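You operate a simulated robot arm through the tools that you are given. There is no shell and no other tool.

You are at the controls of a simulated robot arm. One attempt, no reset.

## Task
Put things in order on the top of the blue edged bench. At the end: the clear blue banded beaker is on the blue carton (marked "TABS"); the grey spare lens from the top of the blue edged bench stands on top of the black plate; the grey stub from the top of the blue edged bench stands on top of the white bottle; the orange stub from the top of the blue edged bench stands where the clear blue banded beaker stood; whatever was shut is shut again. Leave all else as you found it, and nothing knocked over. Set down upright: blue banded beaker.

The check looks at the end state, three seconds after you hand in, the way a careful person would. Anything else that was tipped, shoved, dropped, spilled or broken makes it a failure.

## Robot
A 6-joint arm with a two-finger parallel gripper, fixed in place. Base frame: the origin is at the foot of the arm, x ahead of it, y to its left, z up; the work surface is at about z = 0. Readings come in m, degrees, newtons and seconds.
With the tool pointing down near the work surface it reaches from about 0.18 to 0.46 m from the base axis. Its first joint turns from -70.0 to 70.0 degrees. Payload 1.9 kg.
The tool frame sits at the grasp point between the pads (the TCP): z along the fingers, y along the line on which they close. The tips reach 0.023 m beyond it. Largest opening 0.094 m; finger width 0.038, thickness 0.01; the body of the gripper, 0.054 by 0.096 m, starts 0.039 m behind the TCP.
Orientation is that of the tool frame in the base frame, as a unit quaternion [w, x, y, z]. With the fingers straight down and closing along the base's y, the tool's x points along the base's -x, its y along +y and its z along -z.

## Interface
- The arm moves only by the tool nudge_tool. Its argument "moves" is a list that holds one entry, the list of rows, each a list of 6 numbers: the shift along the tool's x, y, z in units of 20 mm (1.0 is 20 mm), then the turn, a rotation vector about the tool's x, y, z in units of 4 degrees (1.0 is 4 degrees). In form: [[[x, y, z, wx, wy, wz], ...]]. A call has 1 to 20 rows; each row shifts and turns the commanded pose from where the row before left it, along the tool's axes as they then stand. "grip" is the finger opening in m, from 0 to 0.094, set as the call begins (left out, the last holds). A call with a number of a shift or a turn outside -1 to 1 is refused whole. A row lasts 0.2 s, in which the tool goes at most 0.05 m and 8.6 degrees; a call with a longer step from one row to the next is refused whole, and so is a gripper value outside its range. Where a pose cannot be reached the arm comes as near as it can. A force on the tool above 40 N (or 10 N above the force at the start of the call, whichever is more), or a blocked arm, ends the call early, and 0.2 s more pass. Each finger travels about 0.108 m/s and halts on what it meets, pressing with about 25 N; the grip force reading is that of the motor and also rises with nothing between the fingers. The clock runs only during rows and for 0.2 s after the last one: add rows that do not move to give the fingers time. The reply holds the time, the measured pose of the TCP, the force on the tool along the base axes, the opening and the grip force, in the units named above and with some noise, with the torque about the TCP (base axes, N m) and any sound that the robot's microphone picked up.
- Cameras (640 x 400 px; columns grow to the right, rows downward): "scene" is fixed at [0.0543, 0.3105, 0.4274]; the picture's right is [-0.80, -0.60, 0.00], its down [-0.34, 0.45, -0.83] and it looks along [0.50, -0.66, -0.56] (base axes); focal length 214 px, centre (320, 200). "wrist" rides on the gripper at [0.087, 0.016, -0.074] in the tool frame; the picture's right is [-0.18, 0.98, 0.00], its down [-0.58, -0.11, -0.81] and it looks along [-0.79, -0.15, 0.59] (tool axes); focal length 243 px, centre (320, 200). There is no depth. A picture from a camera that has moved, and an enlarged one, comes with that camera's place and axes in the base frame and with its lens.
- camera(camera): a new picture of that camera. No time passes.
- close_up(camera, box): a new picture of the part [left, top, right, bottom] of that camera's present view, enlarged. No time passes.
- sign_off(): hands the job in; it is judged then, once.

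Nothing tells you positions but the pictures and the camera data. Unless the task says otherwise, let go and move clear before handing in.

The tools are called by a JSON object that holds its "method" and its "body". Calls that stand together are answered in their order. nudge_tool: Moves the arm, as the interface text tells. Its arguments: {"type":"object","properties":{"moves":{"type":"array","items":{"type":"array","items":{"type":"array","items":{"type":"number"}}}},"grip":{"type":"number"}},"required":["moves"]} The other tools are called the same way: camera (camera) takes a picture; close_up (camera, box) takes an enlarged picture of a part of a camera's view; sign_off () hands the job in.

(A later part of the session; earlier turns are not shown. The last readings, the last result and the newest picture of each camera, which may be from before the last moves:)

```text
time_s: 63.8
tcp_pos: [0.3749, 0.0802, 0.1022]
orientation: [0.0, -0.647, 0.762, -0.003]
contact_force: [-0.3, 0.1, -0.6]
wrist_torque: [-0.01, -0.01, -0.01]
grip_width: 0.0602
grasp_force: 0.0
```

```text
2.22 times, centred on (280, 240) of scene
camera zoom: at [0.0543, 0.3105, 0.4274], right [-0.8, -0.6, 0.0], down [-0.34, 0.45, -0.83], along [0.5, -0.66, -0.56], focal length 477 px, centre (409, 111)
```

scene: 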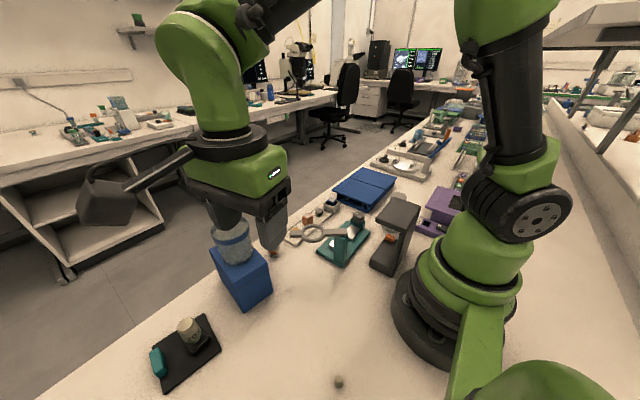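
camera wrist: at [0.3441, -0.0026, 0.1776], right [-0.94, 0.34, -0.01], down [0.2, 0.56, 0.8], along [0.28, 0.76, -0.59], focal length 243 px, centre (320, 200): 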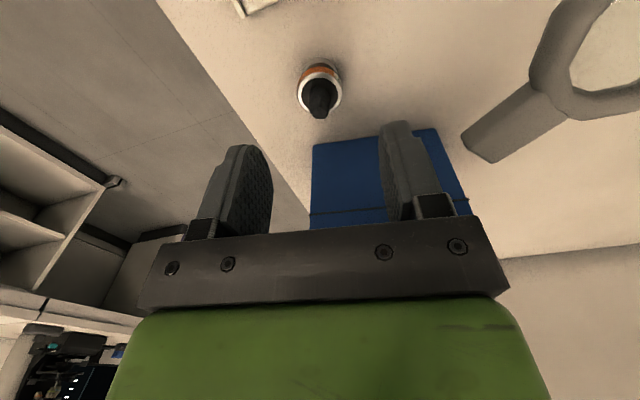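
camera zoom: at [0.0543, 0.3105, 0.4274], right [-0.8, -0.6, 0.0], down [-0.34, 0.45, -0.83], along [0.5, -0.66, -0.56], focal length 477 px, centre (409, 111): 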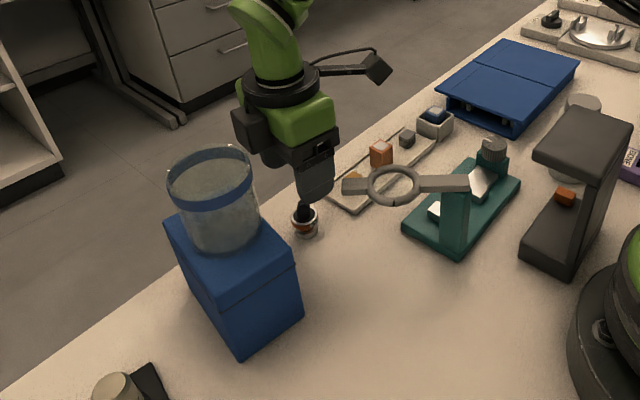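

{"method": "close_up", "body": {"camera": "wrist", "box": [280, 50, 360, 130]}}

```text
5.00 times, centred on (320, 90) of wrist
camera zoom: at [0.3441, -0.0026, 0.1776], right [-0.94, 0.34, -0.01], down [0.2, 0.56, 0.8], along [0.28, 0.76, -0.59], focal length 1213 px, centre (320, 750)
```

zoom: 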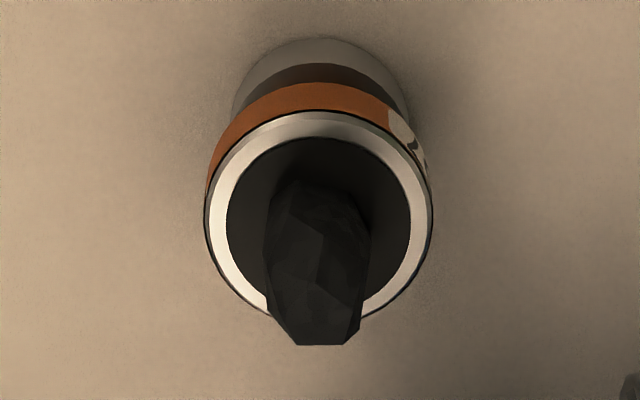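

Aligned to within 2 mm. Correcting that and lowering so the pads straddle the collar.

{"method": "nudge_tool", "body": {"moves": [[[0.1, 0.03, 0.5, 0, 0, 0], [0, 0, 0.8, 0, 0, 0], [0, 0, 0.8, 0, 0, 0], [0, 0, 0.8, 0, 0, 0], [0, 0, 0.7, 0, 0, 0], [0, 0, 0, 0, 0, 0]]]}}

{"method": "camera", "body": {"camera": "wrist"}}

{"method": "close_up", "body": {"camera": "scene", "box": [210, 170, 350, 290]}}

```text
time_s: 65.2
tcp_pos: [0.375, 0.0772, 0.0303]
orientation: [0.001, -0.647, 0.762, -0.003]
contact_force: [0.8, 0.4, -0.5]
wrist_torque: [0.0, 0.0, -0.01]
grip_width: 0.0601
grasp_force: 0.1
```

```text
taken
camera wrist: at [0.3448, -0.0048, 0.1058], right [-0.94, 0.34, -0.01], down [0.2, 0.56, 0.8], along [0.28, 0.76, -0.59], focal length 243 px, centre (320, 200)
```

wrist: 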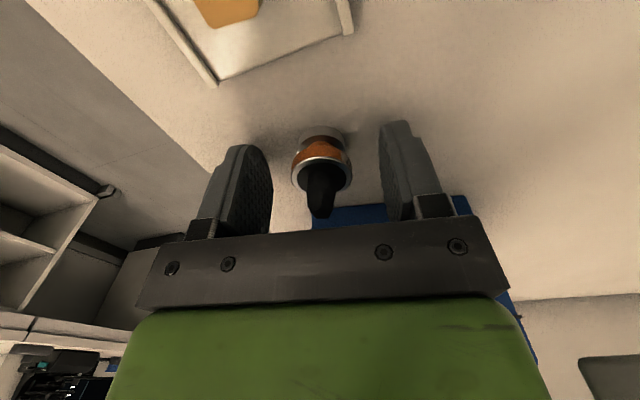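

```text
3.33 times, centred on (280, 230) of scene
camera zoom: at [0.0543, 0.3105, 0.4274], right [-0.8, -0.6, 0.0], down [-0.34, 0.45, -0.83], along [0.5, -0.66, -0.56], focal length 715 px, centre (453, 100)
```

zoom: 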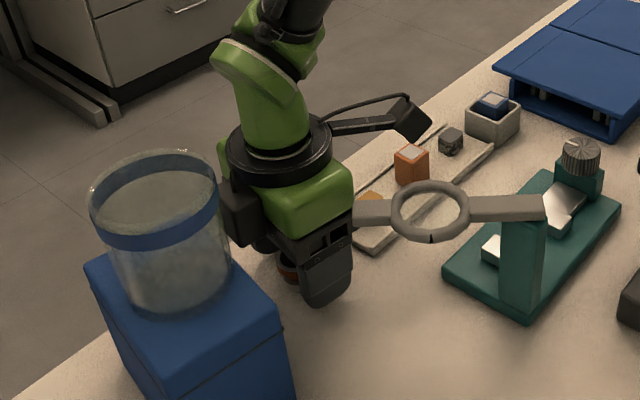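

{"method": "close_up", "body": {"camera": "wrist", "box": [250, 110, 400, 230]}}

```text
3.33 times, centred on (325, 170) of wrist
camera zoom: at [0.3448, -0.0048, 0.1058], right [-0.94, 0.34, -0.01], down [0.2, 0.56, 0.8], along [0.28, 0.76, -0.59], focal length 809 px, centre (303, 300)
```

zoom: 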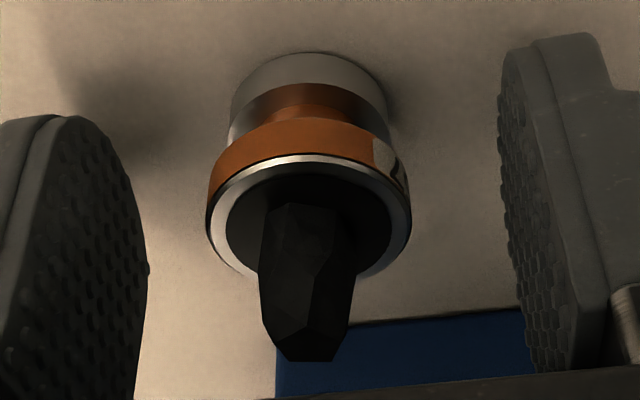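

{"method": "nudge_tool", "body": {"moves": [[[0, 0, 0, 0, 0, 0], [0, 0, 0, 0, 0, 0]]], "grip": 0.036}}

{"method": "nudge_tool", "body": {"moves": [[[0, 0, 0, 0, 0, 0], [0, 0, 0, 0, 0, 0]]], "grip": 0.025}}

{"method": "close_up", "body": {"camera": "wrist", "box": [250, 110, 400, 230]}}

```text
time_s: 65.8
tcp_pos: [0.3754, 0.0781, 0.0297]
orientation: [0.001, -0.647, 0.762, -0.003]
contact_force: [-0.8, 1.3, -1.0]
wrist_torque: [0.01, 0.01, 0.03]
grip_width: 0.0359
grasp_force: 0.1
```

```text
time_s: 66.4
tcp_pos: [0.3744, 0.0778, 0.0304]
orientation: [0.0, -0.647, 0.762, -0.003]
contact_force: [-0.2, -0.2, 0.3]
wrist_torque: [0.01, -0.04, -0.01]
grip_width: 0.0288
grasp_force: 24.9
```

```text
3.33 times, centred on (325, 170) of wrist
camera zoom: at [0.3448, -0.0047, 0.106], right [-0.94, 0.34, -0.01], down [0.2, 0.56, 0.8], along [0.28, 0.76, -0.59], focal length 809 px, centre (303, 300)
```

zoom: 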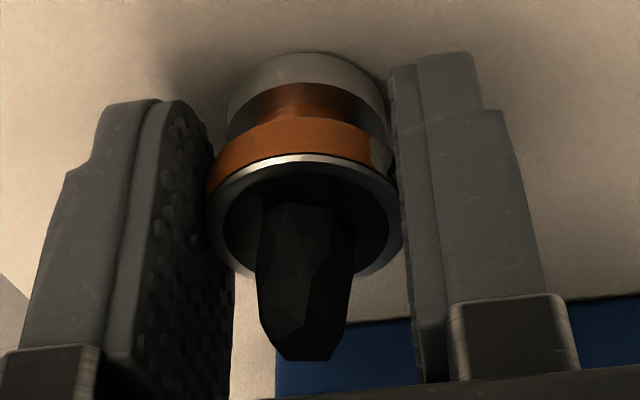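

Held firmly on the collar. Lifting straight up and checking it comes along upright.

{"method": "nudge_tool", "body": {"moves": [[[0, 0, -0.3, 0, 0, 0], [0, 0, -0.6, 0, 0, 0], [0, 0, -1, 0, 0, 0], [0, 0, -1, 0, 0, 0], [0, 0, -1, 0, 0, 0], [0, 0, -1, 0, 0, 0], [0, 0, -1, 0, 0, 0], [0, 0, -1, 0, 0, 0], [0, 0, -1, 0, 0, 0], [0, 0, -1, 0, 0, 0], [0, 0, -1, 0, 0, 0], [0, 0, -1, 0, 0, 0]]]}}

{"method": "camera", "body": {"camera": "wrist"}}

{"method": "camera", "body": {"camera": "scene"}}

```text
time_s: 69.0
tcp_pos: [0.3742, 0.0794, 0.2486]
orientation: [0.0, -0.647, 0.762, -0.002]
contact_force: [0.6, 0.9, -1.5]
wrist_torque: [0.03, 0.0, 0.01]
grip_width: 0.0289
grasp_force: 24.5
```

```text
taken
camera wrist: at [0.3428, -0.0024, 0.3238], right [-0.94, 0.34, 0.0], down [0.2, 0.56, 0.8], along [0.28, 0.76, -0.59], focal length 243 px, centre (320, 200)
```

wrist: 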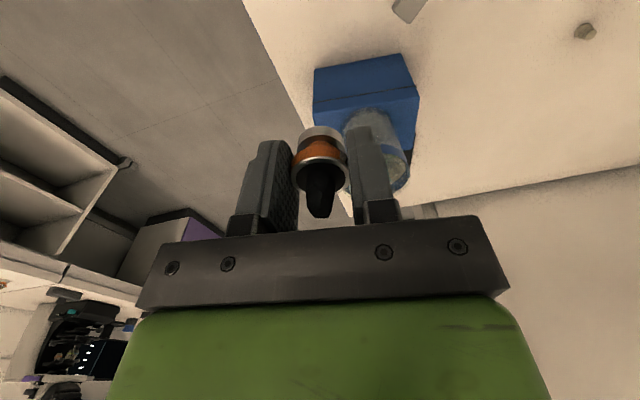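

```text
taken
```

scene: 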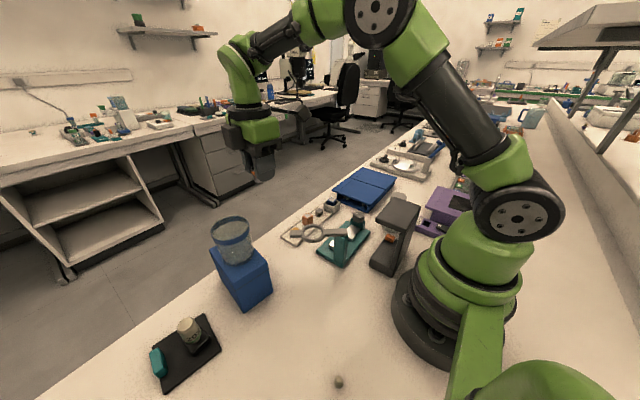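

The stub came up upright. Carrying it over to the spot where the beaker stood, about (0.1745,0.2605).

{"method": "nudge_tool", "body": {"moves": [[[-0.3, 0.45, 0, 0, 0, 0], [-0.6, 0.92, 0, 0, 0, 0], [-0.6, 0.92, 0, 0, 0, 0], [-0.6, 0.92, 0, 0, 0, 0], [-0.6, 0.92, 0, 0, 0, 0], [-0.6, 0.92, 0, 0, 0, 0], [-0.6, 0.92, 0, 0, 0, 0], [-0.6, 0.92, 0, 0, 0, 0], [-0.6, 0.92, 0, 0, 0, 0], [-0.6, 0.92, 0, 0, 0, 0], [-0.6, 0.92, 0, 0, 0, 0], [-0.6, 0.92, 0, 0, 0, 0], [-0.45, 0.7, 0, 0, 0, 0], [0, 0, 0, 0, 0, 0]]]}}

{"method": "camera", "body": {"camera": "scene"}}

```text
time_s: 72.0
tcp_pos: [0.1759, 0.2597, 0.2448]
orientation: [0.0, -0.647, 0.762, -0.003]
contact_force: [0.9, 0.1, -1.0]
wrist_torque: [-0.02, -0.02, -0.02]
grip_width: 0.0289
grasp_force: 25.3
```

```text
taken
```

scene: 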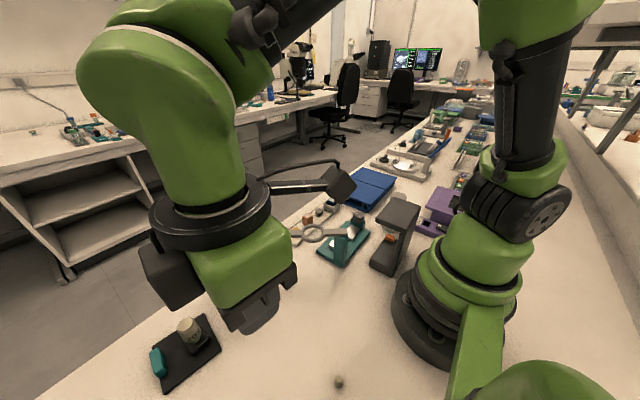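

{"method": "nudge_tool", "body": {"moves": [[[0, 0, 1, 0, 0, 0], [0, 0, 1, 0, 0, 0], [0, 0, 1, 0, 0, 0], [0, 0, 1, 0, 0, 0], [0, 0, 1, 0, 0, 0], [0, 0, 1, 0, 0, 0], [0, 0, 1, 0, 0, 0], [0, 0, 1, 0, 0, 0], [0, 0, 1, 0, 0, 0], [0, 0, 0.6, 0, 0, 0], [0, 0, 0.4, 0, 0, 0], [0, 0, 0, 0, 0, 0]]]}}

{"method": "camera", "body": {"camera": "wrist"}}

{"method": "camera", "body": {"camera": "scene"}}

```text
time_s: 74.6
tcp_pos: [0.1779, 0.2597, 0.0459]
orientation: [0.001, -0.647, 0.763, -0.003]
contact_force: [-1.2, 0.3, -0.6]
wrist_torque: [-0.03, -0.01, -0.04]
grip_width: 0.0288
grasp_force: 25.2
```

```text
taken
camera wrist: at [0.1467, 0.1772, 0.1217], right [-0.94, 0.34, -0.01], down [0.2, 0.56, 0.8], along [0.28, 0.76, -0.59], focal length 243 px, centre (320, 200)
```

wrist: 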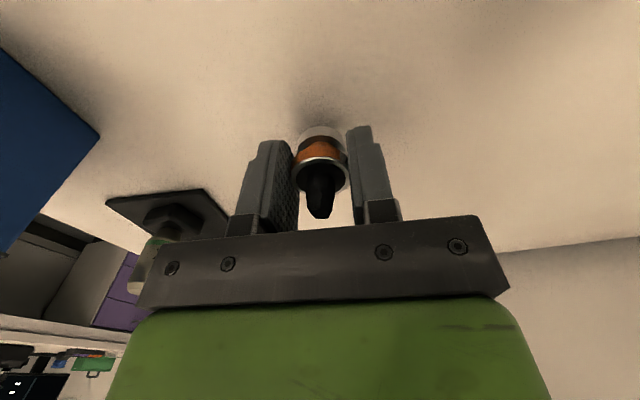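

```text
taken
```

scene: 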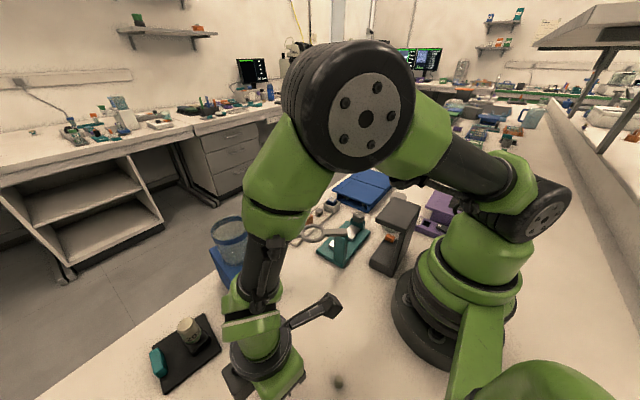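

{"method": "nudge_tool", "body": {"moves": [[[0, 0.13, 0.2, 0, 0, 0], [0, 0, 0.2, 0, 0, 0], [0, 0, 0.2, 0, 0, 0], [0, 0, 0, 0, 0, 0]]]}}

```text
time_s: 75.6
tcp_pos: [0.1748, 0.2584, 0.0334]
orientation: [-0.001, -0.647, 0.762, -0.004]
contact_force: [0.0, 0.1, 0.5]
wrist_torque: [0.02, 0.0, 0.01]
grip_width: 0.0287
grasp_force: 24.5
```

{"method": "nudge_tool", "body": {"moves": [[[-0.04, 0, 0.05, 0, 0, 0], [0, 0, 0.05, 0, 0, 0], [0, 0, 0, 0, 0, 0]]]}}

```text
time_s: 76.4
tcp_pos: [0.173, 0.261, 0.0312]
orientation: [0.0, -0.647, 0.762, -0.003]
contact_force: [0.6, -0.3, -0.9]
wrist_torque: [0.01, -0.01, 0.03]
grip_width: 0.0289
grasp_force: 24.6
```

{"method": "nudge_tool", "body": {"moves": [[[0, 0, 0.05, 0, 0, 0], [0, 0, 0, 0, 0, 0]]]}}

```text
time_s: 77.0
tcp_pos: [0.1744, 0.2595, 0.0318]
orientation: [0.0, -0.647, 0.762, -0.003]
contact_force: [0.9, -0.4, -0.4]
wrist_torque: [0.01, -0.01, 0.0]
grip_width: 0.0289
grasp_force: 25.1
```

{"method": "nudge_tool", "body": {"moves": [[[0, 0, 0.06, 0, 0, 0], [0, 0, 0, 0, 0, 0]]]}}

```text
time_s: 77.6
tcp_pos: [0.1738, 0.2606, 0.0306]
orientation: [0.001, -0.647, 0.762, -0.003]
contact_force: [0.2, -0.4, 2.2]
wrist_torque: [-0.03, 0.03, 0.02]
grip_width: 0.0288
grasp_force: 25.3
```

Light contact with the bench. One more hair down, then release.

{"method": "nudge_tool", "body": {"moves": [[[0, 0, 0.02, 0, 0, 0], [0, 0, 0, 0, 0, 0]]]}}

{"method": "nudge_tool", "body": {"moves": [[[0, 0, 0, 0, 0, 0], [0, 0, 0, 0, 0, 0], [0, 0, 0, 0, 0, 0]]], "grip": 0.06}}

{"method": "camera", "body": {"camera": "wrist"}}

```text
time_s: 78.2
tcp_pos: [0.1741, 0.2614, 0.0294]
orientation: [0.001, -0.647, 0.762, -0.003]
contact_force: [-2.0, -3.3, 21.4]
wrist_torque: [-0.05, 0.0, -0.05]
grip_width: 0.0289
grasp_force: 24.8
```

```text
time_s: 79.0
tcp_pos: [0.1738, 0.2602, 0.0304]
orientation: [0.001, -0.648, 0.762, -0.003]
contact_force: [-0.4, 0.1, -0.1]
wrist_torque: [-0.01, 0.0, 0.04]
grip_width: 0.0599
grasp_force: 0.1
```

```text
taken
camera wrist: at [0.1432, 0.1779, 0.1049], right [-0.94, 0.34, -0.01], down [0.2, 0.56, 0.8], along [0.28, 0.76, -0.59], focal length 243 px, centre (320, 200)
```

wrist: 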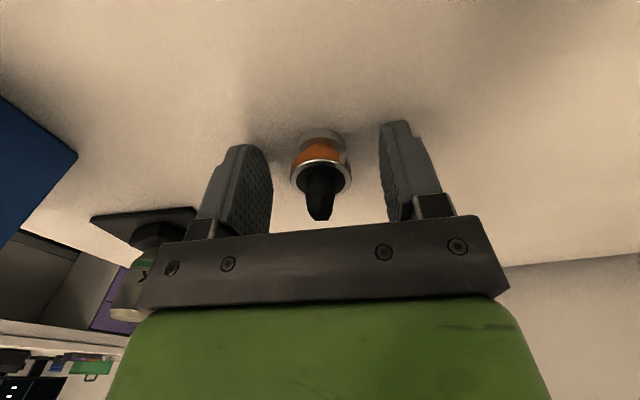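

Released, and the stub stands upright. Rising straight up and checking from the scene camera.

{"method": "nudge_tool", "body": {"moves": [[[0, 0, -0.4, 0, 0, 0], [0, 0, -0.8, 0, 0, 0], [0, 0, -1, 0, 0, 0], [0, 0, -1, 0, 0, 0], [0, 0, -1, 0, 0, 0], [0, 0, -1, 0, 0, 0], [0, 0, -1, 0, 0, 0], [0, 0, -1, 0, 0, 0], [0, 0, -1, 0, 0, 0], [0, 0, -1, 0, 0, 0], [0, 0, -1, 0, 0, 0], [0, 0, -1, 0, 0, 0]]]}}

{"method": "camera", "body": {"camera": "wrist"}}

```text
time_s: 81.6
tcp_pos: [0.1713, 0.2606, 0.254]
orientation: [0.0, -0.648, 0.762, -0.004]
contact_force: [0.0, 0.0, -0.2]
wrist_torque: [0.01, -0.03, -0.01]
grip_width: 0.0602
grasp_force: 0.1
```

```text
taken
camera wrist: at [0.1414, 0.1796, 0.3307], right [-0.94, 0.34, -0.01], down [0.2, 0.56, 0.8], along [0.28, 0.75, -0.59], focal length 243 px, centre (320, 200)
```

wrist: 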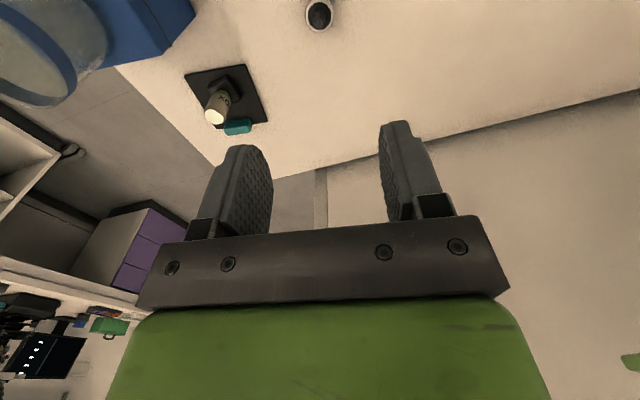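

Everything on the left looks good. Now swinging over to the right side for the grey stub, staying high above the dark stand (about 0.16 m tall).

{"method": "nudge_tool", "body": {"moves": [[[0.923, -0.573, -0.08, 0, 0, 0], [0.923, -0.573, -0.08, 0, 0, 0], [0.923, -0.573, -0.08, 0, 0, 0], [0.923, -0.573, -0.08, 0, 0, 0], [0.923, -0.573, -0.08, 0, 0, 0], [0.923, -0.573, -0.08, 0, 0, 0], [0.923, -0.573, -0.08, 0, 0, 0], [0.923, -0.573, -0.08, 0, 0, 0], [0.923, -0.573, -0.08, 0, 0, 0], [0.923, -0.573, -0.08, 0, 0, 0], [0.923, -0.573, -0.08, 0, 0, 0], [0.923, -0.573, -0.08, 0, 0, 0], [0.923, -0.573, -0.08, 0, 0, 0]]]}}

{"method": "nudge_tool", "body": {"moves": [[[0.97, 0.09, 0, 0, 0, 0], [0.97, 0.09, 0, 0, 0, 0], [0.97, 0.09, 0, 0, 0, 0], [0.97, 0.09, 0, 0, 0, 0], [0.97, 0.09, 0, 0, 0, 0], [0.97, 0.09, 0, 0, 0, 0], [0.97, 0.09, 0, 0, 0, 0], [0.97, 0.09, 0, 0, 0, 0]]]}}

{"method": "camera", "body": {"camera": "scene"}}

{"method": "camera", "body": {"camera": "wrist"}}

```text
time_s: 84.4
tcp_pos: [0.2812, -0.0006, 0.2745]
orientation: [0.001, -0.648, 0.762, -0.004]
contact_force: [-0.4, 0.0, -1.2]
wrist_torque: [-0.03, -0.03, -0.01]
grip_width: 0.0599
grasp_force: 0.0
```

```text
time_s: 86.2
tcp_pos: [0.2416, -0.1497, 0.2775]
orientation: [0.001, -0.647, 0.762, -0.003]
contact_force: [0.2, -0.7, -0.1]
wrist_torque: [0.02, 0.0, -0.01]
grip_width: 0.0599
grasp_force: 0.0
```

```text
taken
```

scene: 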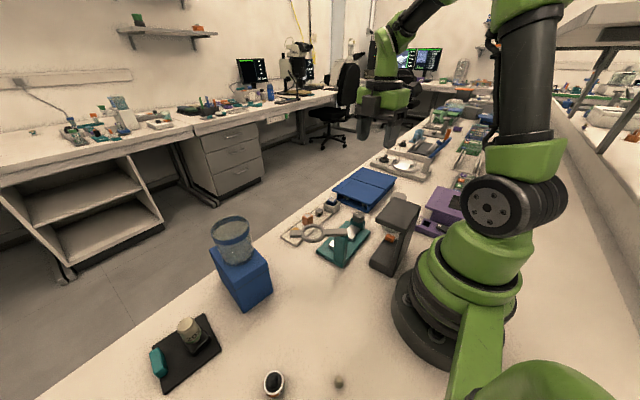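

```text
taken
camera wrist: at [0.2119, -0.2316, 0.3524], right [-0.94, 0.34, -0.01], down [0.2, 0.56, 0.8], along [0.28, 0.76, -0.59], focal length 243 px, centre (320, 200)
```

wrist: 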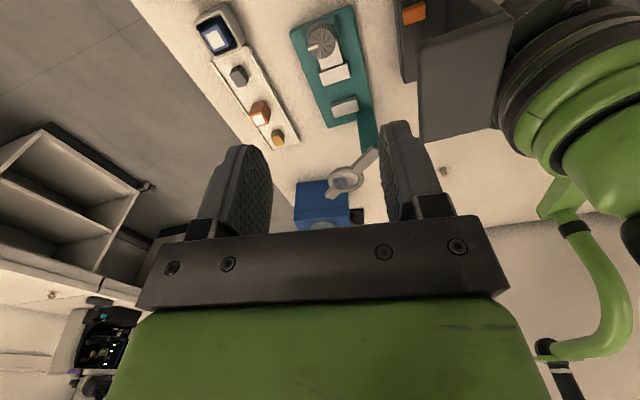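

The orange stub stands in the right place. Continuing over the grey stub.

{"method": "nudge_tool", "body": {"moves": [[[0.975, 0.107, 0, 0, 0, 0], [0.975, 0.107, 0, 0, 0, 0], [0.975, 0.107, 0, 0, 0, 0], [0.975, 0.107, 0, 0, 0, 0], [0.975, 0.107, 0, 0, 0, 0], [0.975, 0.107, 0, 0, 0, 0], [0.975, 0.107, 0, 0, 0, 0], [0.975, 0.107, 0, 0, 0, 0], [0.975, 0.107, 0, 0, 0, 0], [0, 0, 0, 0, 0, 0]]]}}

{"method": "camera", "body": {"camera": "wrist"}}

```text
time_s: 88.4
tcp_pos: [0.1931, -0.319, 0.2768]
orientation: [0.0, -0.647, 0.762, -0.003]
contact_force: [0.4, 0.4, -0.2]
wrist_torque: [-0.02, -0.01, -0.01]
grip_width: 0.06
grasp_force: 0.1
```

```text
taken
camera wrist: at [0.1643, -0.4017, 0.3528], right [-0.94, 0.34, -0.01], down [0.2, 0.56, 0.8], along [0.28, 0.76, -0.59], focal length 243 px, centre (320, 200)
```

wrist: 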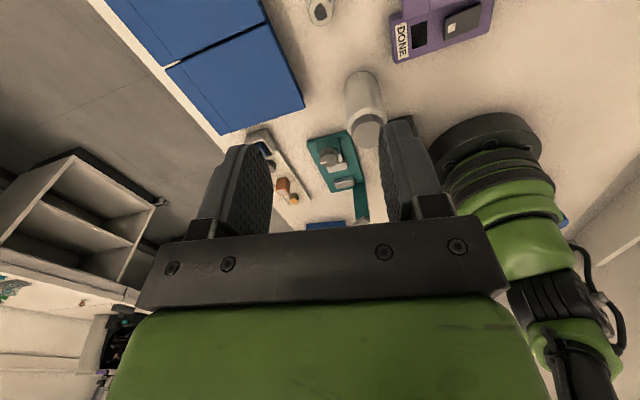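

{"method": "close_up", "body": {"camera": "wrist", "box": [270, 0, 420, 160]}}

{"method": "close_up", "body": {"camera": "wrist", "box": [295, 0, 345, 30]}}

{"method": "close_up", "body": {"camera": "wrist", "box": [90, 0, 320, 150]}}

```text
2.50 times, centred on (345, 80) of wrist
camera zoom: at [0.1643, -0.4017, 0.3528], right [-0.94, 0.34, -0.01], down [0.2, 0.56, 0.8], along [0.28, 0.76, -0.59], focal length 606 px, centre (258, 500)
```

zoom: 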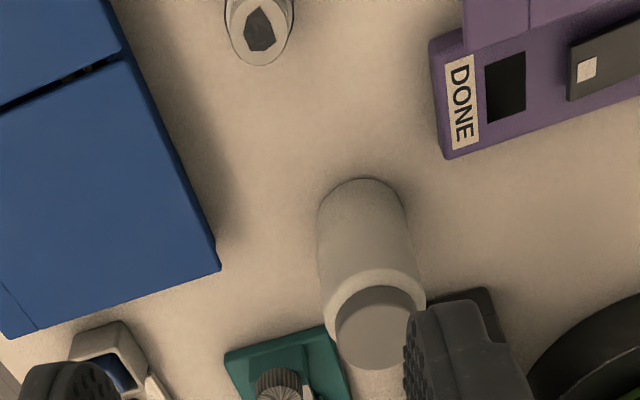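

```text
12.80 times, centred on (320, 15) of wrist
camera zoom: at [0.1643, -0.4017, 0.3528], right [-0.94, 0.34, -0.01], down [0.2, 0.56, 0.8], along [0.28, 0.76, -0.59], focal length 3106 px, centre (320, 2568)
```

zoom: 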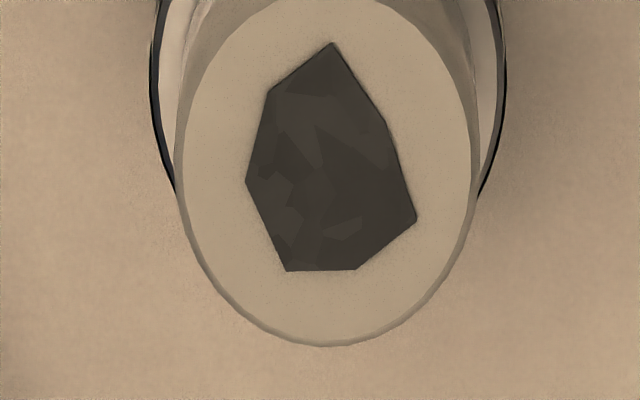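

```text
2.67 times, centred on (205, 75) of wrist
camera zoom: at [0.1643, -0.4017, 0.3528], right [-0.94, 0.34, -0.01], down [0.2, 0.56, 0.8], along [0.28, 0.76, -0.59], focal length 647 px, centre (627, 533)
```

zoom: 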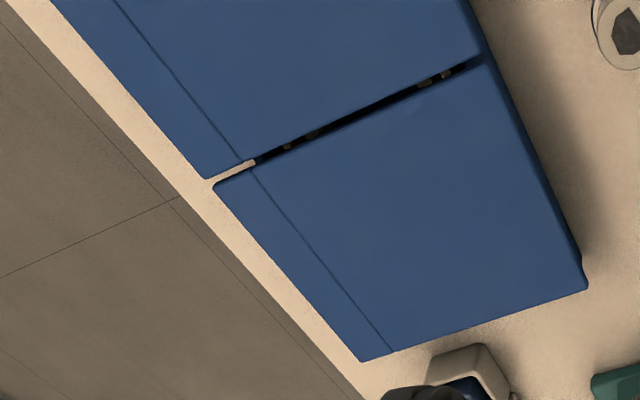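

The grey stub's top is at about (0.194,-0.320,0.047), right under the tool. Descending to just above it for a closer check.

{"method": "nudge_tool", "body": {"moves": [[[0, 0, 1, 0, 0, 0], [0, 0, 1, 0, 0, 0], [0, 0, 1, 0, 0, 0], [0, 0, 1, 0, 0, 0], [0, 0, 1, 0, 0, 0], [0, 0, 1, 0, 0, 0], [0, 0, 1, 0, 0, 0], [0, 0, 1, 0, 0, 0], [0, 0, 0.8, 0, 0, 0], [0, 0, 0, 0, 0, 0]]], "grip": 0.055}}

{"method": "camera", "body": {"camera": "wrist"}}

{"method": "close_up", "body": {"camera": "wrist", "box": [260, 40, 390, 160]}}

{"method": "close_up", "body": {"camera": "scene", "box": [330, 100, 490, 260]}}

```text
time_s: 90.6
tcp_pos: [0.1968, -0.3218, 0.1005]
orientation: [0.0, -0.648, 0.762, -0.003]
contact_force: [0.4, 0.0, -0.1]
wrist_torque: [-0.01, -0.04, 0.03]
grip_width: 0.055
grasp_force: 0.0
```

```text
taken
camera wrist: at [0.1659, -0.4055, 0.1762], right [-0.94, 0.34, -0.01], down [0.2, 0.56, 0.8], along [0.28, 0.76, -0.59], focal length 243 px, centre (320, 200)
```

wrist: 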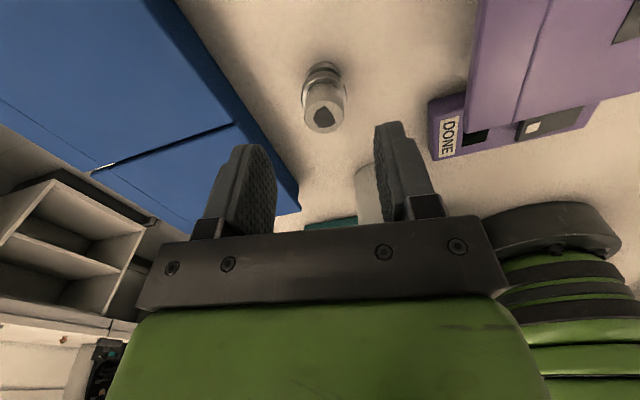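

```text
3.33 times, centred on (325, 100) of wrist
camera zoom: at [0.1659, -0.4055, 0.1762], right [-0.94, 0.34, -0.01], down [0.2, 0.56, 0.8], along [0.28, 0.76, -0.59], focal length 809 px, centre (303, 533)
```

zoom: 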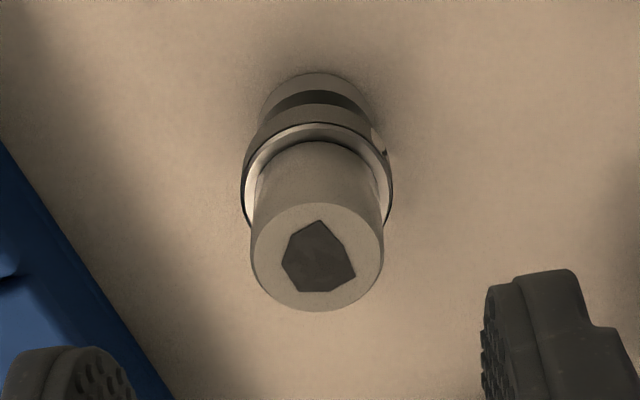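

```text
2.50 times, centred on (410, 180) of scene
camera zoom: at [0.0543, 0.3105, 0.4274], right [-0.8, -0.6, 0.0], down [-0.34, 0.45, -0.83], along [0.5, -0.66, -0.56], focal length 536 px, centre (95, 250)
```

zoom: 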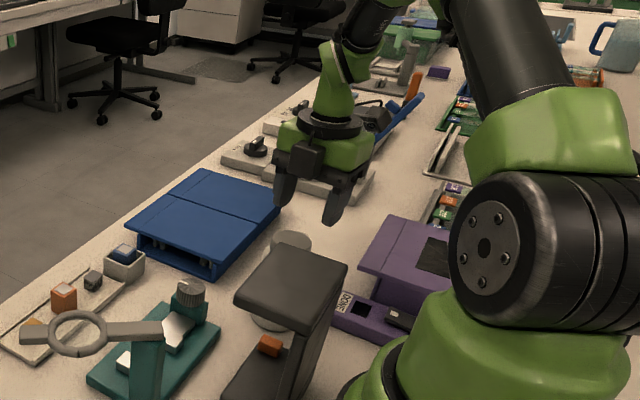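

{"method": "nudge_tool", "body": {"moves": [[[-0.055, 0.125, 0.3, 0, 0, 0], [0, 0, 0.7, 0, 0, 0], [0, 0, 0.8, 0, 0, 0], [0, 0, 0.8, 0, 0, 0], [0, 0, 0.6, 0, 0, 0], [0, 0, 0.3, 0, 0, 0], [0, 0, 0, 0, 0, 0]]]}}

{"method": "close_up", "body": {"camera": "wrist", "box": [230, 90, 410, 240]}}

```text
time_s: 92.2
tcp_pos: [0.1939, -0.3214, 0.0294]
orientation: [0.0, -0.648, 0.762, -0.003]
contact_force: [-0.3, -0.8, 0.7]
wrist_torque: [0.01, 0.0, -0.01]
grip_width: 0.0552
grasp_force: 0.0
```

```text
2.67 times, centred on (320, 165) of wrist
camera zoom: at [0.1638, -0.403, 0.1064], right [-0.94, 0.34, -0.01], down [0.2, 0.56, 0.8], along [0.28, 0.76, -0.59], focal length 647 px, centre (320, 293)
```

zoom: 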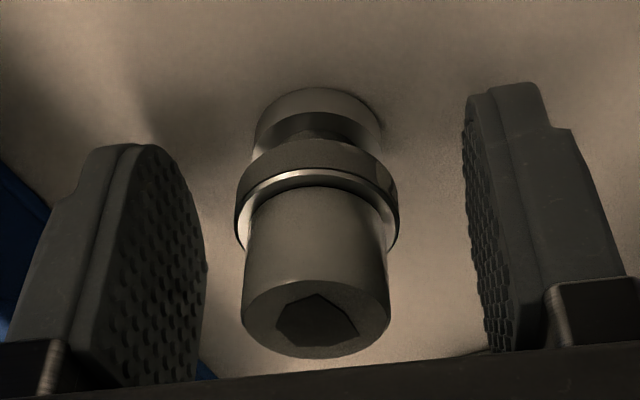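

The stub is centred. Closing on the collar.

{"method": "nudge_tool", "body": {"moves": [[[0, 0, 0, 0, 0, 0], [0, 0, 0, 0, 0, 0]]], "grip": 0.036}}

{"method": "nudge_tool", "body": {"moves": [[[0, 0, 0, 0, 0, 0], [0, 0, 0, 0, 0, 0]]], "grip": 0.025}}

{"method": "close_up", "body": {"camera": "wrist", "box": [230, 90, 410, 240]}}

```text
time_s: 92.8
tcp_pos: [0.1944, -0.3197, 0.0314]
orientation: [0.001, -0.647, 0.763, -0.002]
contact_force: [-0.5, -0.4, 0.2]
wrist_torque: [0.01, 0.04, -0.02]
grip_width: 0.0357
grasp_force: 0.0
```

```text
time_s: 93.4
tcp_pos: [0.193, -0.3202, 0.0309]
orientation: [0.0, -0.648, 0.762, -0.003]
contact_force: [0.1, -0.5, -0.4]
wrist_torque: [-0.02, 0.0, 0.0]
grip_width: 0.0288
grasp_force: 25.2
```

```text
2.67 times, centred on (320, 165) of wrist
camera zoom: at [0.1637, -0.403, 0.1065], right [-0.94, 0.34, -0.01], down [0.2, 0.56, 0.8], along [0.28, 0.76, -0.59], focal length 647 px, centre (320, 293)
```

zoom: 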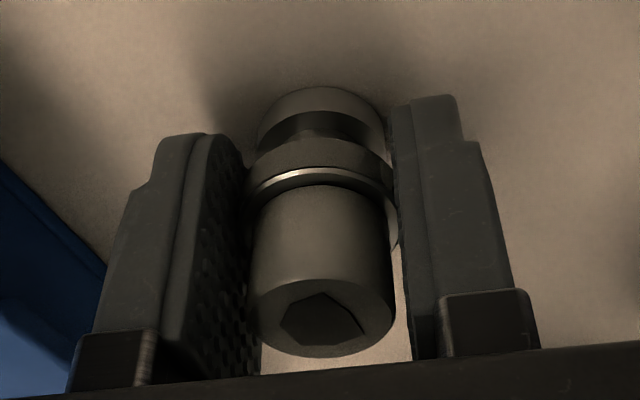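

Gripped like the other stub. Lifting straight up, then across to above the white bottle's lid at about (0.1745,-0.200).

{"method": "nudge_tool", "body": {"moves": [[[0, 0, -0.3, 0, 0, 0], [0, 0, -0.6, 0, 0, 0], [0, 0, -1, 0, 0, 0], [0, 0, -1, 0, 0, 0], [0, 0, -1, 0, 0, 0], [0, 0, -1, 0, 0, 0], [0, 0, -1, 0, 0, 0], [0, 0, -1, 0, 0, 0], [0, 0, -1, 0, 0, 0], [0, 0, -1, 0, 0, 0], [-0.826, 0.267, 0, 0, 0, 0], [-0.826, 0.267, 0, 0, 0, 0], [-0.826, 0.267, 0, 0, 0, 0], [-0.826, 0.267, 0, 0, 0, 0], [-0.826, 0.267, 0, 0, 0, 0], [-0.826, 0.267, 0, 0, 0, 0], [-0.826, 0.267, 0, 0, 0, 0], [0, 0, 0, 0, 0, 0]]]}}

{"method": "camera", "body": {"camera": "wrist"}}

{"method": "camera", "body": {"camera": "scene"}}

```text
time_s: 97.2
tcp_pos: [0.1756, -0.1994, 0.2082]
orientation: [-0.001, -0.647, 0.762, -0.003]
contact_force: [0.2, -0.2, -0.4]
wrist_torque: [0.0, -0.03, -0.01]
grip_width: 0.0286
grasp_force: 25.0
```

```text
taken
camera wrist: at [0.1453, -0.2814, 0.2835], right [-0.94, 0.34, -0.01], down [0.2, 0.56, 0.8], along [0.28, 0.76, -0.59], focal length 243 px, centre (320, 200)
```

wrist: 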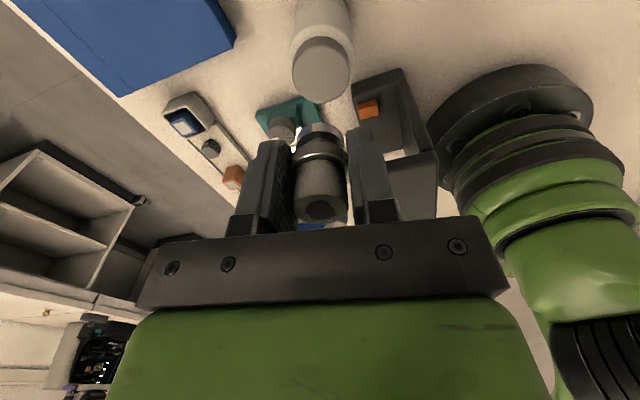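

```text
taken
```

scene: 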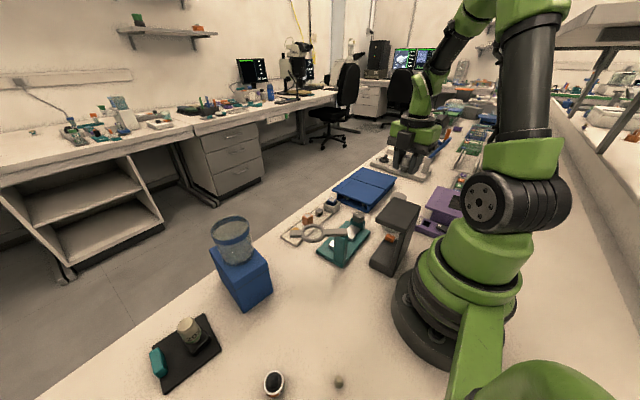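

{"method": "close_up", "body": {"camera": "wrist", "box": [260, 0, 390, 120]}}

```text
3.33 times, centred on (325, 60) of wrist
camera zoom: at [0.1453, -0.2814, 0.2835], right [-0.94, 0.34, -0.01], down [0.2, 0.56, 0.8], along [0.28, 0.76, -0.59], focal length 809 px, centre (303, 667)
```

zoom: 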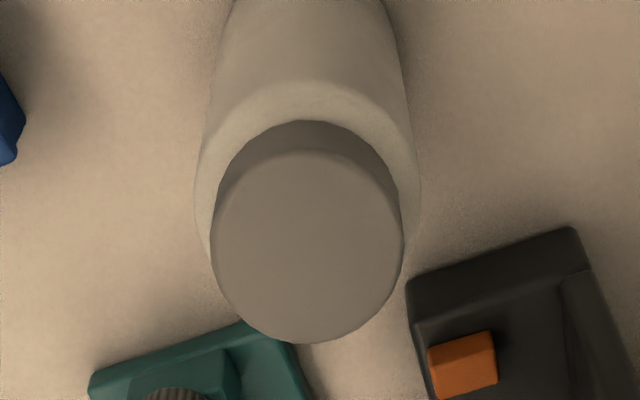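

The lid is right below the stub. Lowering to just above it.

{"method": "nudge_tool", "body": {"moves": [[[0, 0, 0.7, 0, 0, 0], [0, 0, 0.8, 0, 0, 0], [0, 0, 0.8, 0, 0, 0], [0, 0, 0.5, 0, 0, 0], [0, 0, 0, 0, 0, 0]]]}}

{"method": "close_up", "body": {"camera": "wrist", "box": [230, 40, 410, 240]}}

{"method": "close_up", "body": {"camera": "scene", "box": [350, 120, 470, 240]}}

```text
time_s: 98.4
tcp_pos: [0.1741, -0.1988, 0.1522]
orientation: [0.001, -0.648, 0.762, -0.003]
contact_force: [-0.2, -0.9, -0.6]
wrist_torque: [-0.03, 0.01, 0.0]
grip_width: 0.029
grasp_force: 24.7
```

```text
2.00 times, centred on (320, 140) of wrist
camera zoom: at [0.1454, -0.2817, 0.2282], right [-0.94, 0.34, -0.01], down [0.2, 0.56, 0.8], along [0.28, 0.76, -0.59], focal length 485 px, centre (320, 320)
```

zoom: 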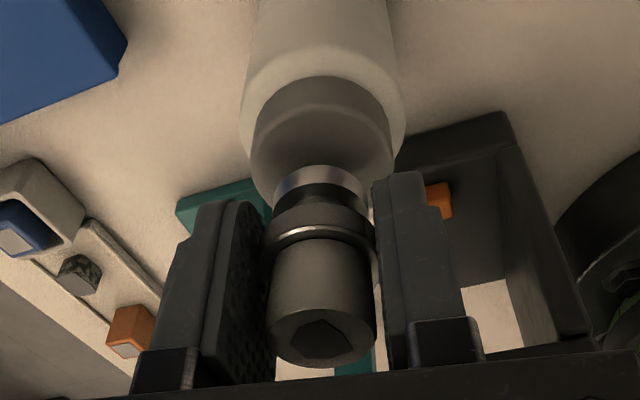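

```text
3.33 times, centred on (410, 180) of scene
camera zoom: at [0.0543, 0.3105, 0.4274], right [-0.8, -0.6, 0.0], down [-0.34, 0.45, -0.83], along [0.5, -0.66, -0.56], focal length 715 px, centre (20, 267)
```

zoom: 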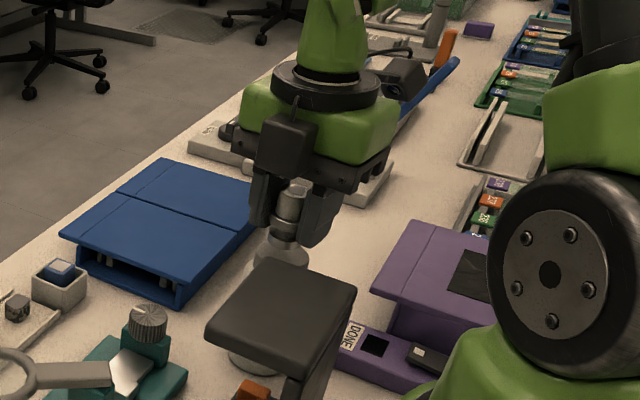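

{"method": "nudge_tool", "body": {"moves": [[[0, 0, 0.1, 0, 0, 0], [0, 0, 0.1, 0, 0, 0], [0, 0, 0.1, 0, 0, 0], [0, 0, 0.1, 0, 0, 0], [0, 0, 0, 0, 0, 0]]]}}

{"method": "close_up", "body": {"camera": "wrist", "box": [230, 40, 410, 240]}}

```text
time_s: 99.6
tcp_pos: [0.1753, -0.1994, 0.1455]
orientation: [0.0, -0.648, 0.762, -0.003]
contact_force: [-0.3, 0.7, -0.1]
wrist_torque: [-0.01, 0.04, 0.0]
grip_width: 0.0286
grasp_force: 24.9
```

```text
2.00 times, centred on (320, 140) of wrist
camera zoom: at [0.145, -0.2819, 0.221], right [-0.94, 0.34, -0.01], down [0.2, 0.56, 0.8], along [0.28, 0.76, -0.59], focal length 485 px, centre (320, 320)
```

zoom: 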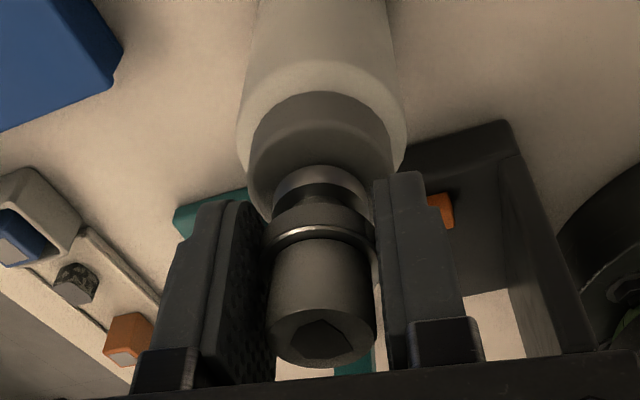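

{"method": "nudge_tool", "body": {"moves": [[[0, 0, 0.1, 0, 0, 0], [0, 0, 0.1, 0, 0, 0], [0, 0, 0, 0, 0, 0]]]}}

```text
time_s: 100.4
tcp_pos: [0.1745, -0.2001, 0.1415]
orientation: [0.0, -0.647, 0.762, -0.005]
contact_force: [-2.2, 0.6, 21.7]
wrist_torque: [0.04, 0.07, -0.01]
grip_width: 0.0289
grasp_force: 25.1
```

Contact with the lid. Easing up to relieve the press.

{"method": "nudge_tool", "body": {"moves": [[[0, 0, -0.07, 0, 0, 0], [0, 0, 0, 0, 0, 0]]]}}

{"method": "close_up", "body": {"camera": "wrist", "box": [230, 40, 410, 240]}}

{"method": "close_up", "body": {"camera": "scene", "box": [370, 150, 450, 230]}}

```text
time_s: 101.0
tcp_pos: [0.175, -0.2003, 0.142]
orientation: [0.0, -0.647, 0.762, -0.002]
contact_force: [-0.5, 0.0, -1.2]
wrist_torque: [0.03, 0.0, 0.0]
grip_width: 0.0287
grasp_force: 25.0
```

```text
2.00 times, centred on (320, 140) of wrist
camera zoom: at [0.1449, -0.2819, 0.2179], right [-0.94, 0.34, 0.0], down [0.2, 0.56, 0.8], along [0.28, 0.76, -0.59], focal length 485 px, centre (320, 320)
```

zoom: 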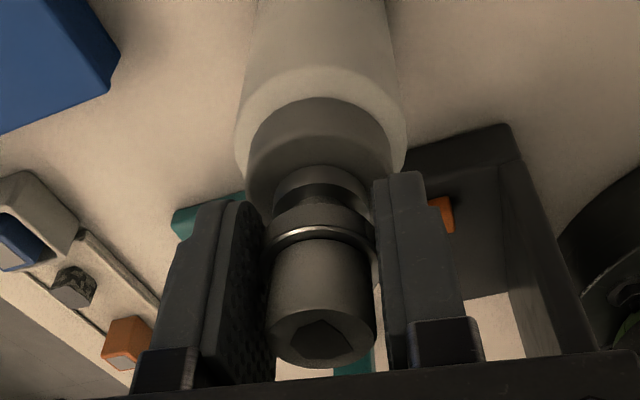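

```text
5.00 times, centred on (410, 190) of scene
camera zoom: at [0.0543, 0.3105, 0.4274], right [-0.8, -0.6, 0.0], down [-0.34, 0.45, -0.83], along [0.5, -0.66, -0.56], focal length 1072 px, centre (-130, 250)
```

zoom: 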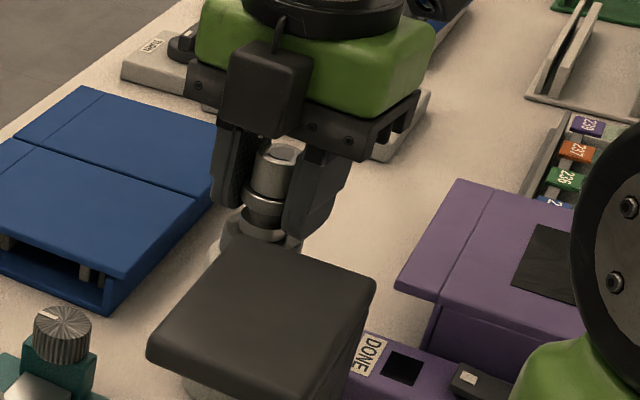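

{"method": "nudge_tool", "body": {"moves": [[[0, 0, 0.03, 0, 0, 0], [0, 0, 0, 0, 0, 0]]]}}

```text
time_s: 101.6
tcp_pos: [0.1749, -0.1993, 0.1411]
orientation: [-0.001, -0.648, 0.762, -0.004]
contact_force: [-0.2, 0.7, 0.9]
wrist_torque: [0.0, 0.01, 0.04]
grip_width: 0.0287
grasp_force: 25.4
```

{"method": "nudge_tool", "body": {"moves": [[[0, 0, 0, 0, 0, 0], [0, 0, 0, 0, 0, 0], [0, 0, 0, 0, 0, 0]]], "grip": 0.052}}

{"method": "close_up", "body": {"camera": "wrist", "box": [230, 40, 410, 240]}}

```text
time_s: 102.4
tcp_pos: [0.1751, -0.2007, 0.1424]
orientation: [0.0, -0.647, 0.762, -0.003]
contact_force: [0.1, 1.1, 0.2]
wrist_torque: [0.0, -0.02, 0.0]
grip_width: 0.052
grasp_force: 0.1
```

```text
2.00 times, centred on (320, 140) of wrist
camera zoom: at [0.1449, -0.2819, 0.2175], right [-0.94, 0.34, -0.01], down [0.2, 0.56, 0.8], along [0.28, 0.76, -0.59], focal length 485 px, centre (320, 320)
```

zoom: 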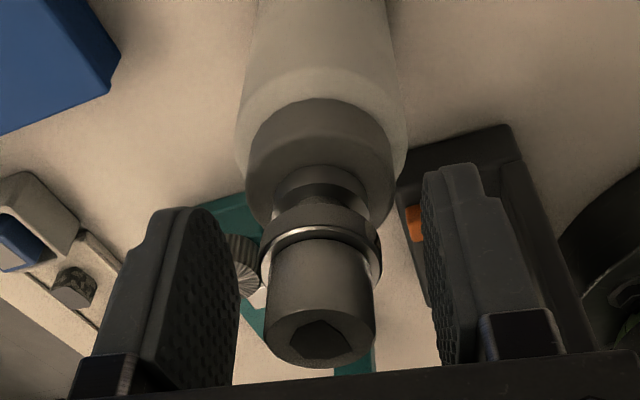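

The stub is free and standing on the lid. Rising straight up well clear, then checking.

{"method": "nudge_tool", "body": {"moves": [[[0, 0, -0.4, 0, 0, 0], [0, 0, -0.8, 0, 0, 0], [0, 0, -1, 0, 0, 0], [0, 0, -1, 0, 0, 0], [0, 0, -1, 0, 0, 0], [0, 0, -1, 0, 0, 0], [0, 0, -1, 0, 0, 0]]]}}

{"method": "camera", "body": {"camera": "wrist"}}

{"method": "close_up", "body": {"camera": "wrist", "box": [250, 0, 400, 120]}}

{"method": "close_up", "body": {"camera": "scene", "box": [340, 130, 480, 270]}}

```text
time_s: 104.0
tcp_pos: [0.1748, -0.1992, 0.2654]
orientation: [0.001, -0.647, 0.762, -0.002]
contact_force: [0.1, -0.2, 0.8]
wrist_torque: [0.01, -0.01, -0.05]
grip_width: 0.052
grasp_force: 0.2
```

```text
taken
camera wrist: at [0.1445, -0.283, 0.3416], right [-0.94, 0.34, -0.01], down [0.2, 0.56, 0.8], along [0.28, 0.76, -0.59], focal length 243 px, centre (320, 200)
```

wrist: 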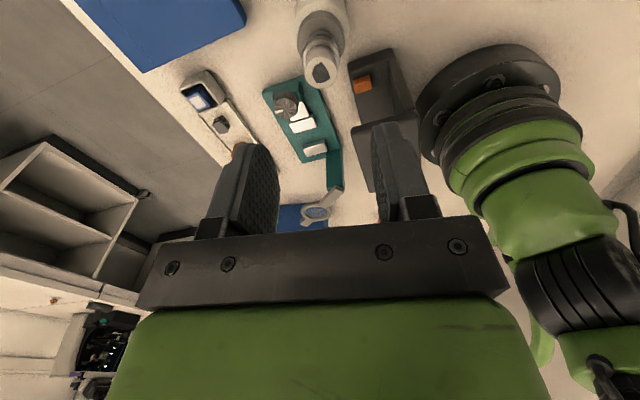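

```text
3.33 times, centred on (325, 60) of wrist
camera zoom: at [0.1445, -0.283, 0.3416], right [-0.94, 0.34, -0.01], down [0.2, 0.56, 0.8], along [0.28, 0.76, -0.59], focal length 809 px, centre (303, 667)
```

zoom: 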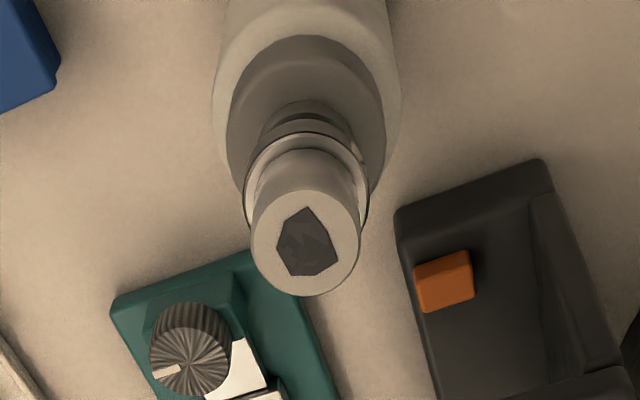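

```text
2.86 times, centred on (410, 200) of scene
camera zoom: at [0.0543, 0.3105, 0.4274], right [-0.8, -0.6, 0.0], down [-0.34, 0.45, -0.83], along [0.5, -0.66, -0.56], focal length 613 px, centre (63, 200)
```

zoom: 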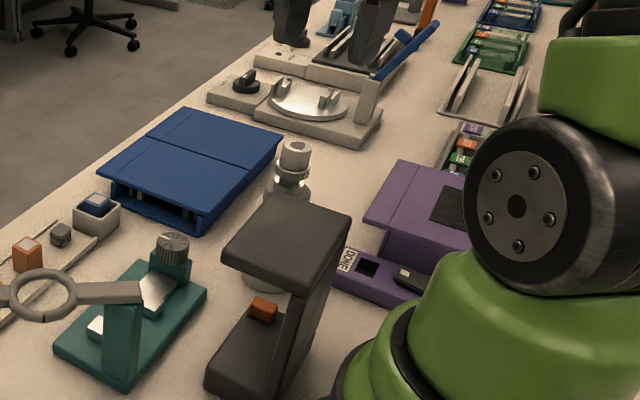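

All four pieces are placed. As a last check I'd like to see the carton's far (+x) face for the "TABS" mark and confirm the beaker from another side, so I'll move up front, staying high.

{"method": "nudge_tool", "body": {"moves": [[[-0.94, -0.628, -0.05, 0, 0, 0], [-0.94, -0.628, -0.05, 0, 0, 0], [-0.94, -0.628, -0.05, 0, 0, 0], [-0.94, -0.628, -0.05, 0, 0, 0], [-0.94, -0.628, -0.05, 0, 0, 0], [-0.94, -0.628, -0.05, 0, 0, 0], [-0.94, -0.628, -0.05, 0, 0, 0], [-0.94, -0.628, -0.05, 0, 0, 0], [-0.94, -0.628, -0.05, 0, 0, 0], [-0.94, -0.628, -0.05, 0, 0, 0], [-0.94, -0.628, -0.05, 0, 0, 0], [-0.94, -0.628, -0.05, 0, 0, 0]]]}}

{"method": "nudge_tool", "body": {"moves": [[[0, 0, 0, 0, 0, -1], [0, 0, 0, 0, 0, -1], [0, 0, 0, 0, 0, -1], [0, 0, 0, 0, 0, -1], [0, 0, 0, 0, 0, -1], [0, 0, 0, 0, 0, -1], [0, 0, 0, 0, 0, -1], [0, 0, 0, 0, 0, -1], [0, 0, 0, 0, 0, -1], [0, 0, 0, 0, 0, -1], [0, 0, 0, 0, 0, -1], [0, 0, 0, 0, 0, -1], [0, 0, 0, 0, 0, -1], [0, 0, 0, 0, 0, -1], [0, 0, 0, 0, 0, -1]]]}}

{"method": "camera", "body": {"camera": "wrist"}}

```text
time_s: 106.6
tcp_pos: [0.3619, -0.0006, 0.2766]
orientation: [0.0, -0.647, 0.763, -0.004]
contact_force: [-0.4, -0.1, 1.6]
wrist_torque: [-0.01, 0.03, 0.0]
grip_width: 0.0519
grasp_force: 0.0
```

```text
time_s: 109.8
tcp_pos: [0.3615, -0.0014, 0.2762]
orientation: [0.002, 0.942, -0.336, 0.003]
contact_force: [-0.8, 0.2, -0.6]
wrist_torque: [-0.01, 0.01, 0.01]
grip_width: 0.0517
grasp_force: 0.0
```

```text
taken
camera wrist: at [0.4169, -0.0681, 0.3533], right [-0.76, -0.64, 0.0], down [-0.38, 0.46, 0.8], along [-0.52, 0.61, -0.6], focal length 243 px, centre (320, 200)
```

wrist: 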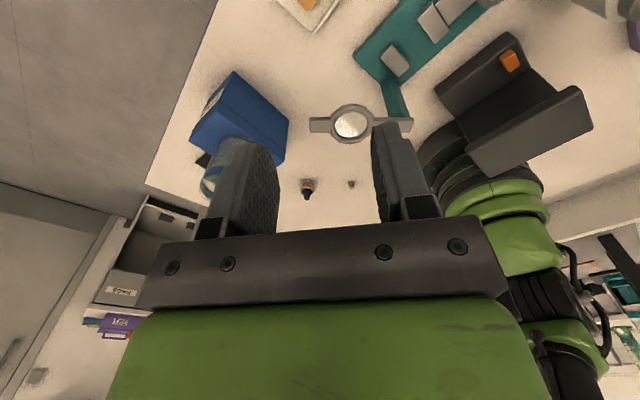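

{"method": "close_up", "body": {"camera": "wrist", "box": [180, 60, 300, 210]}}

{"method": "close_up", "body": {"camera": "wrist", "box": [280, 90, 420, 220]}}

```text
2.67 times, centred on (240, 135) of wrist
camera zoom: at [0.4169, -0.0681, 0.3533], right [-0.76, -0.64, 0.0], down [-0.38, 0.46, 0.8], along [-0.52, 0.61, -0.6], focal length 647 px, centre (533, 373)
```

zoom: 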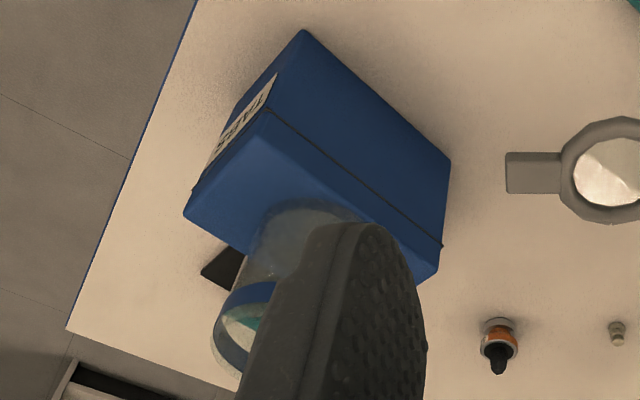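

```text
3.08 times, centred on (350, 155) of wrist
camera zoom: at [0.4169, -0.0681, 0.3533], right [-0.76, -0.64, 0.0], down [-0.38, 0.46, 0.8], along [-0.52, 0.61, -0.6], focal length 746 px, centre (228, 338)
```

zoom: 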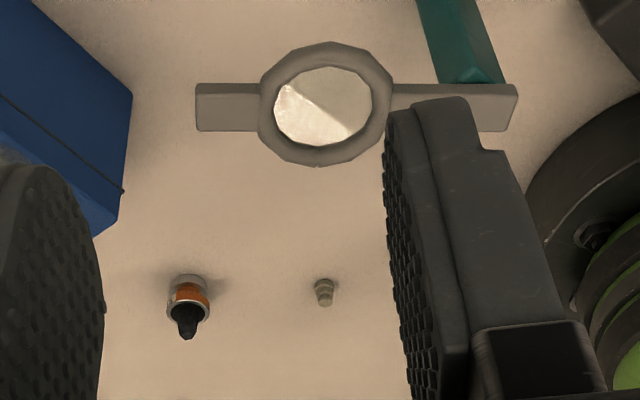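

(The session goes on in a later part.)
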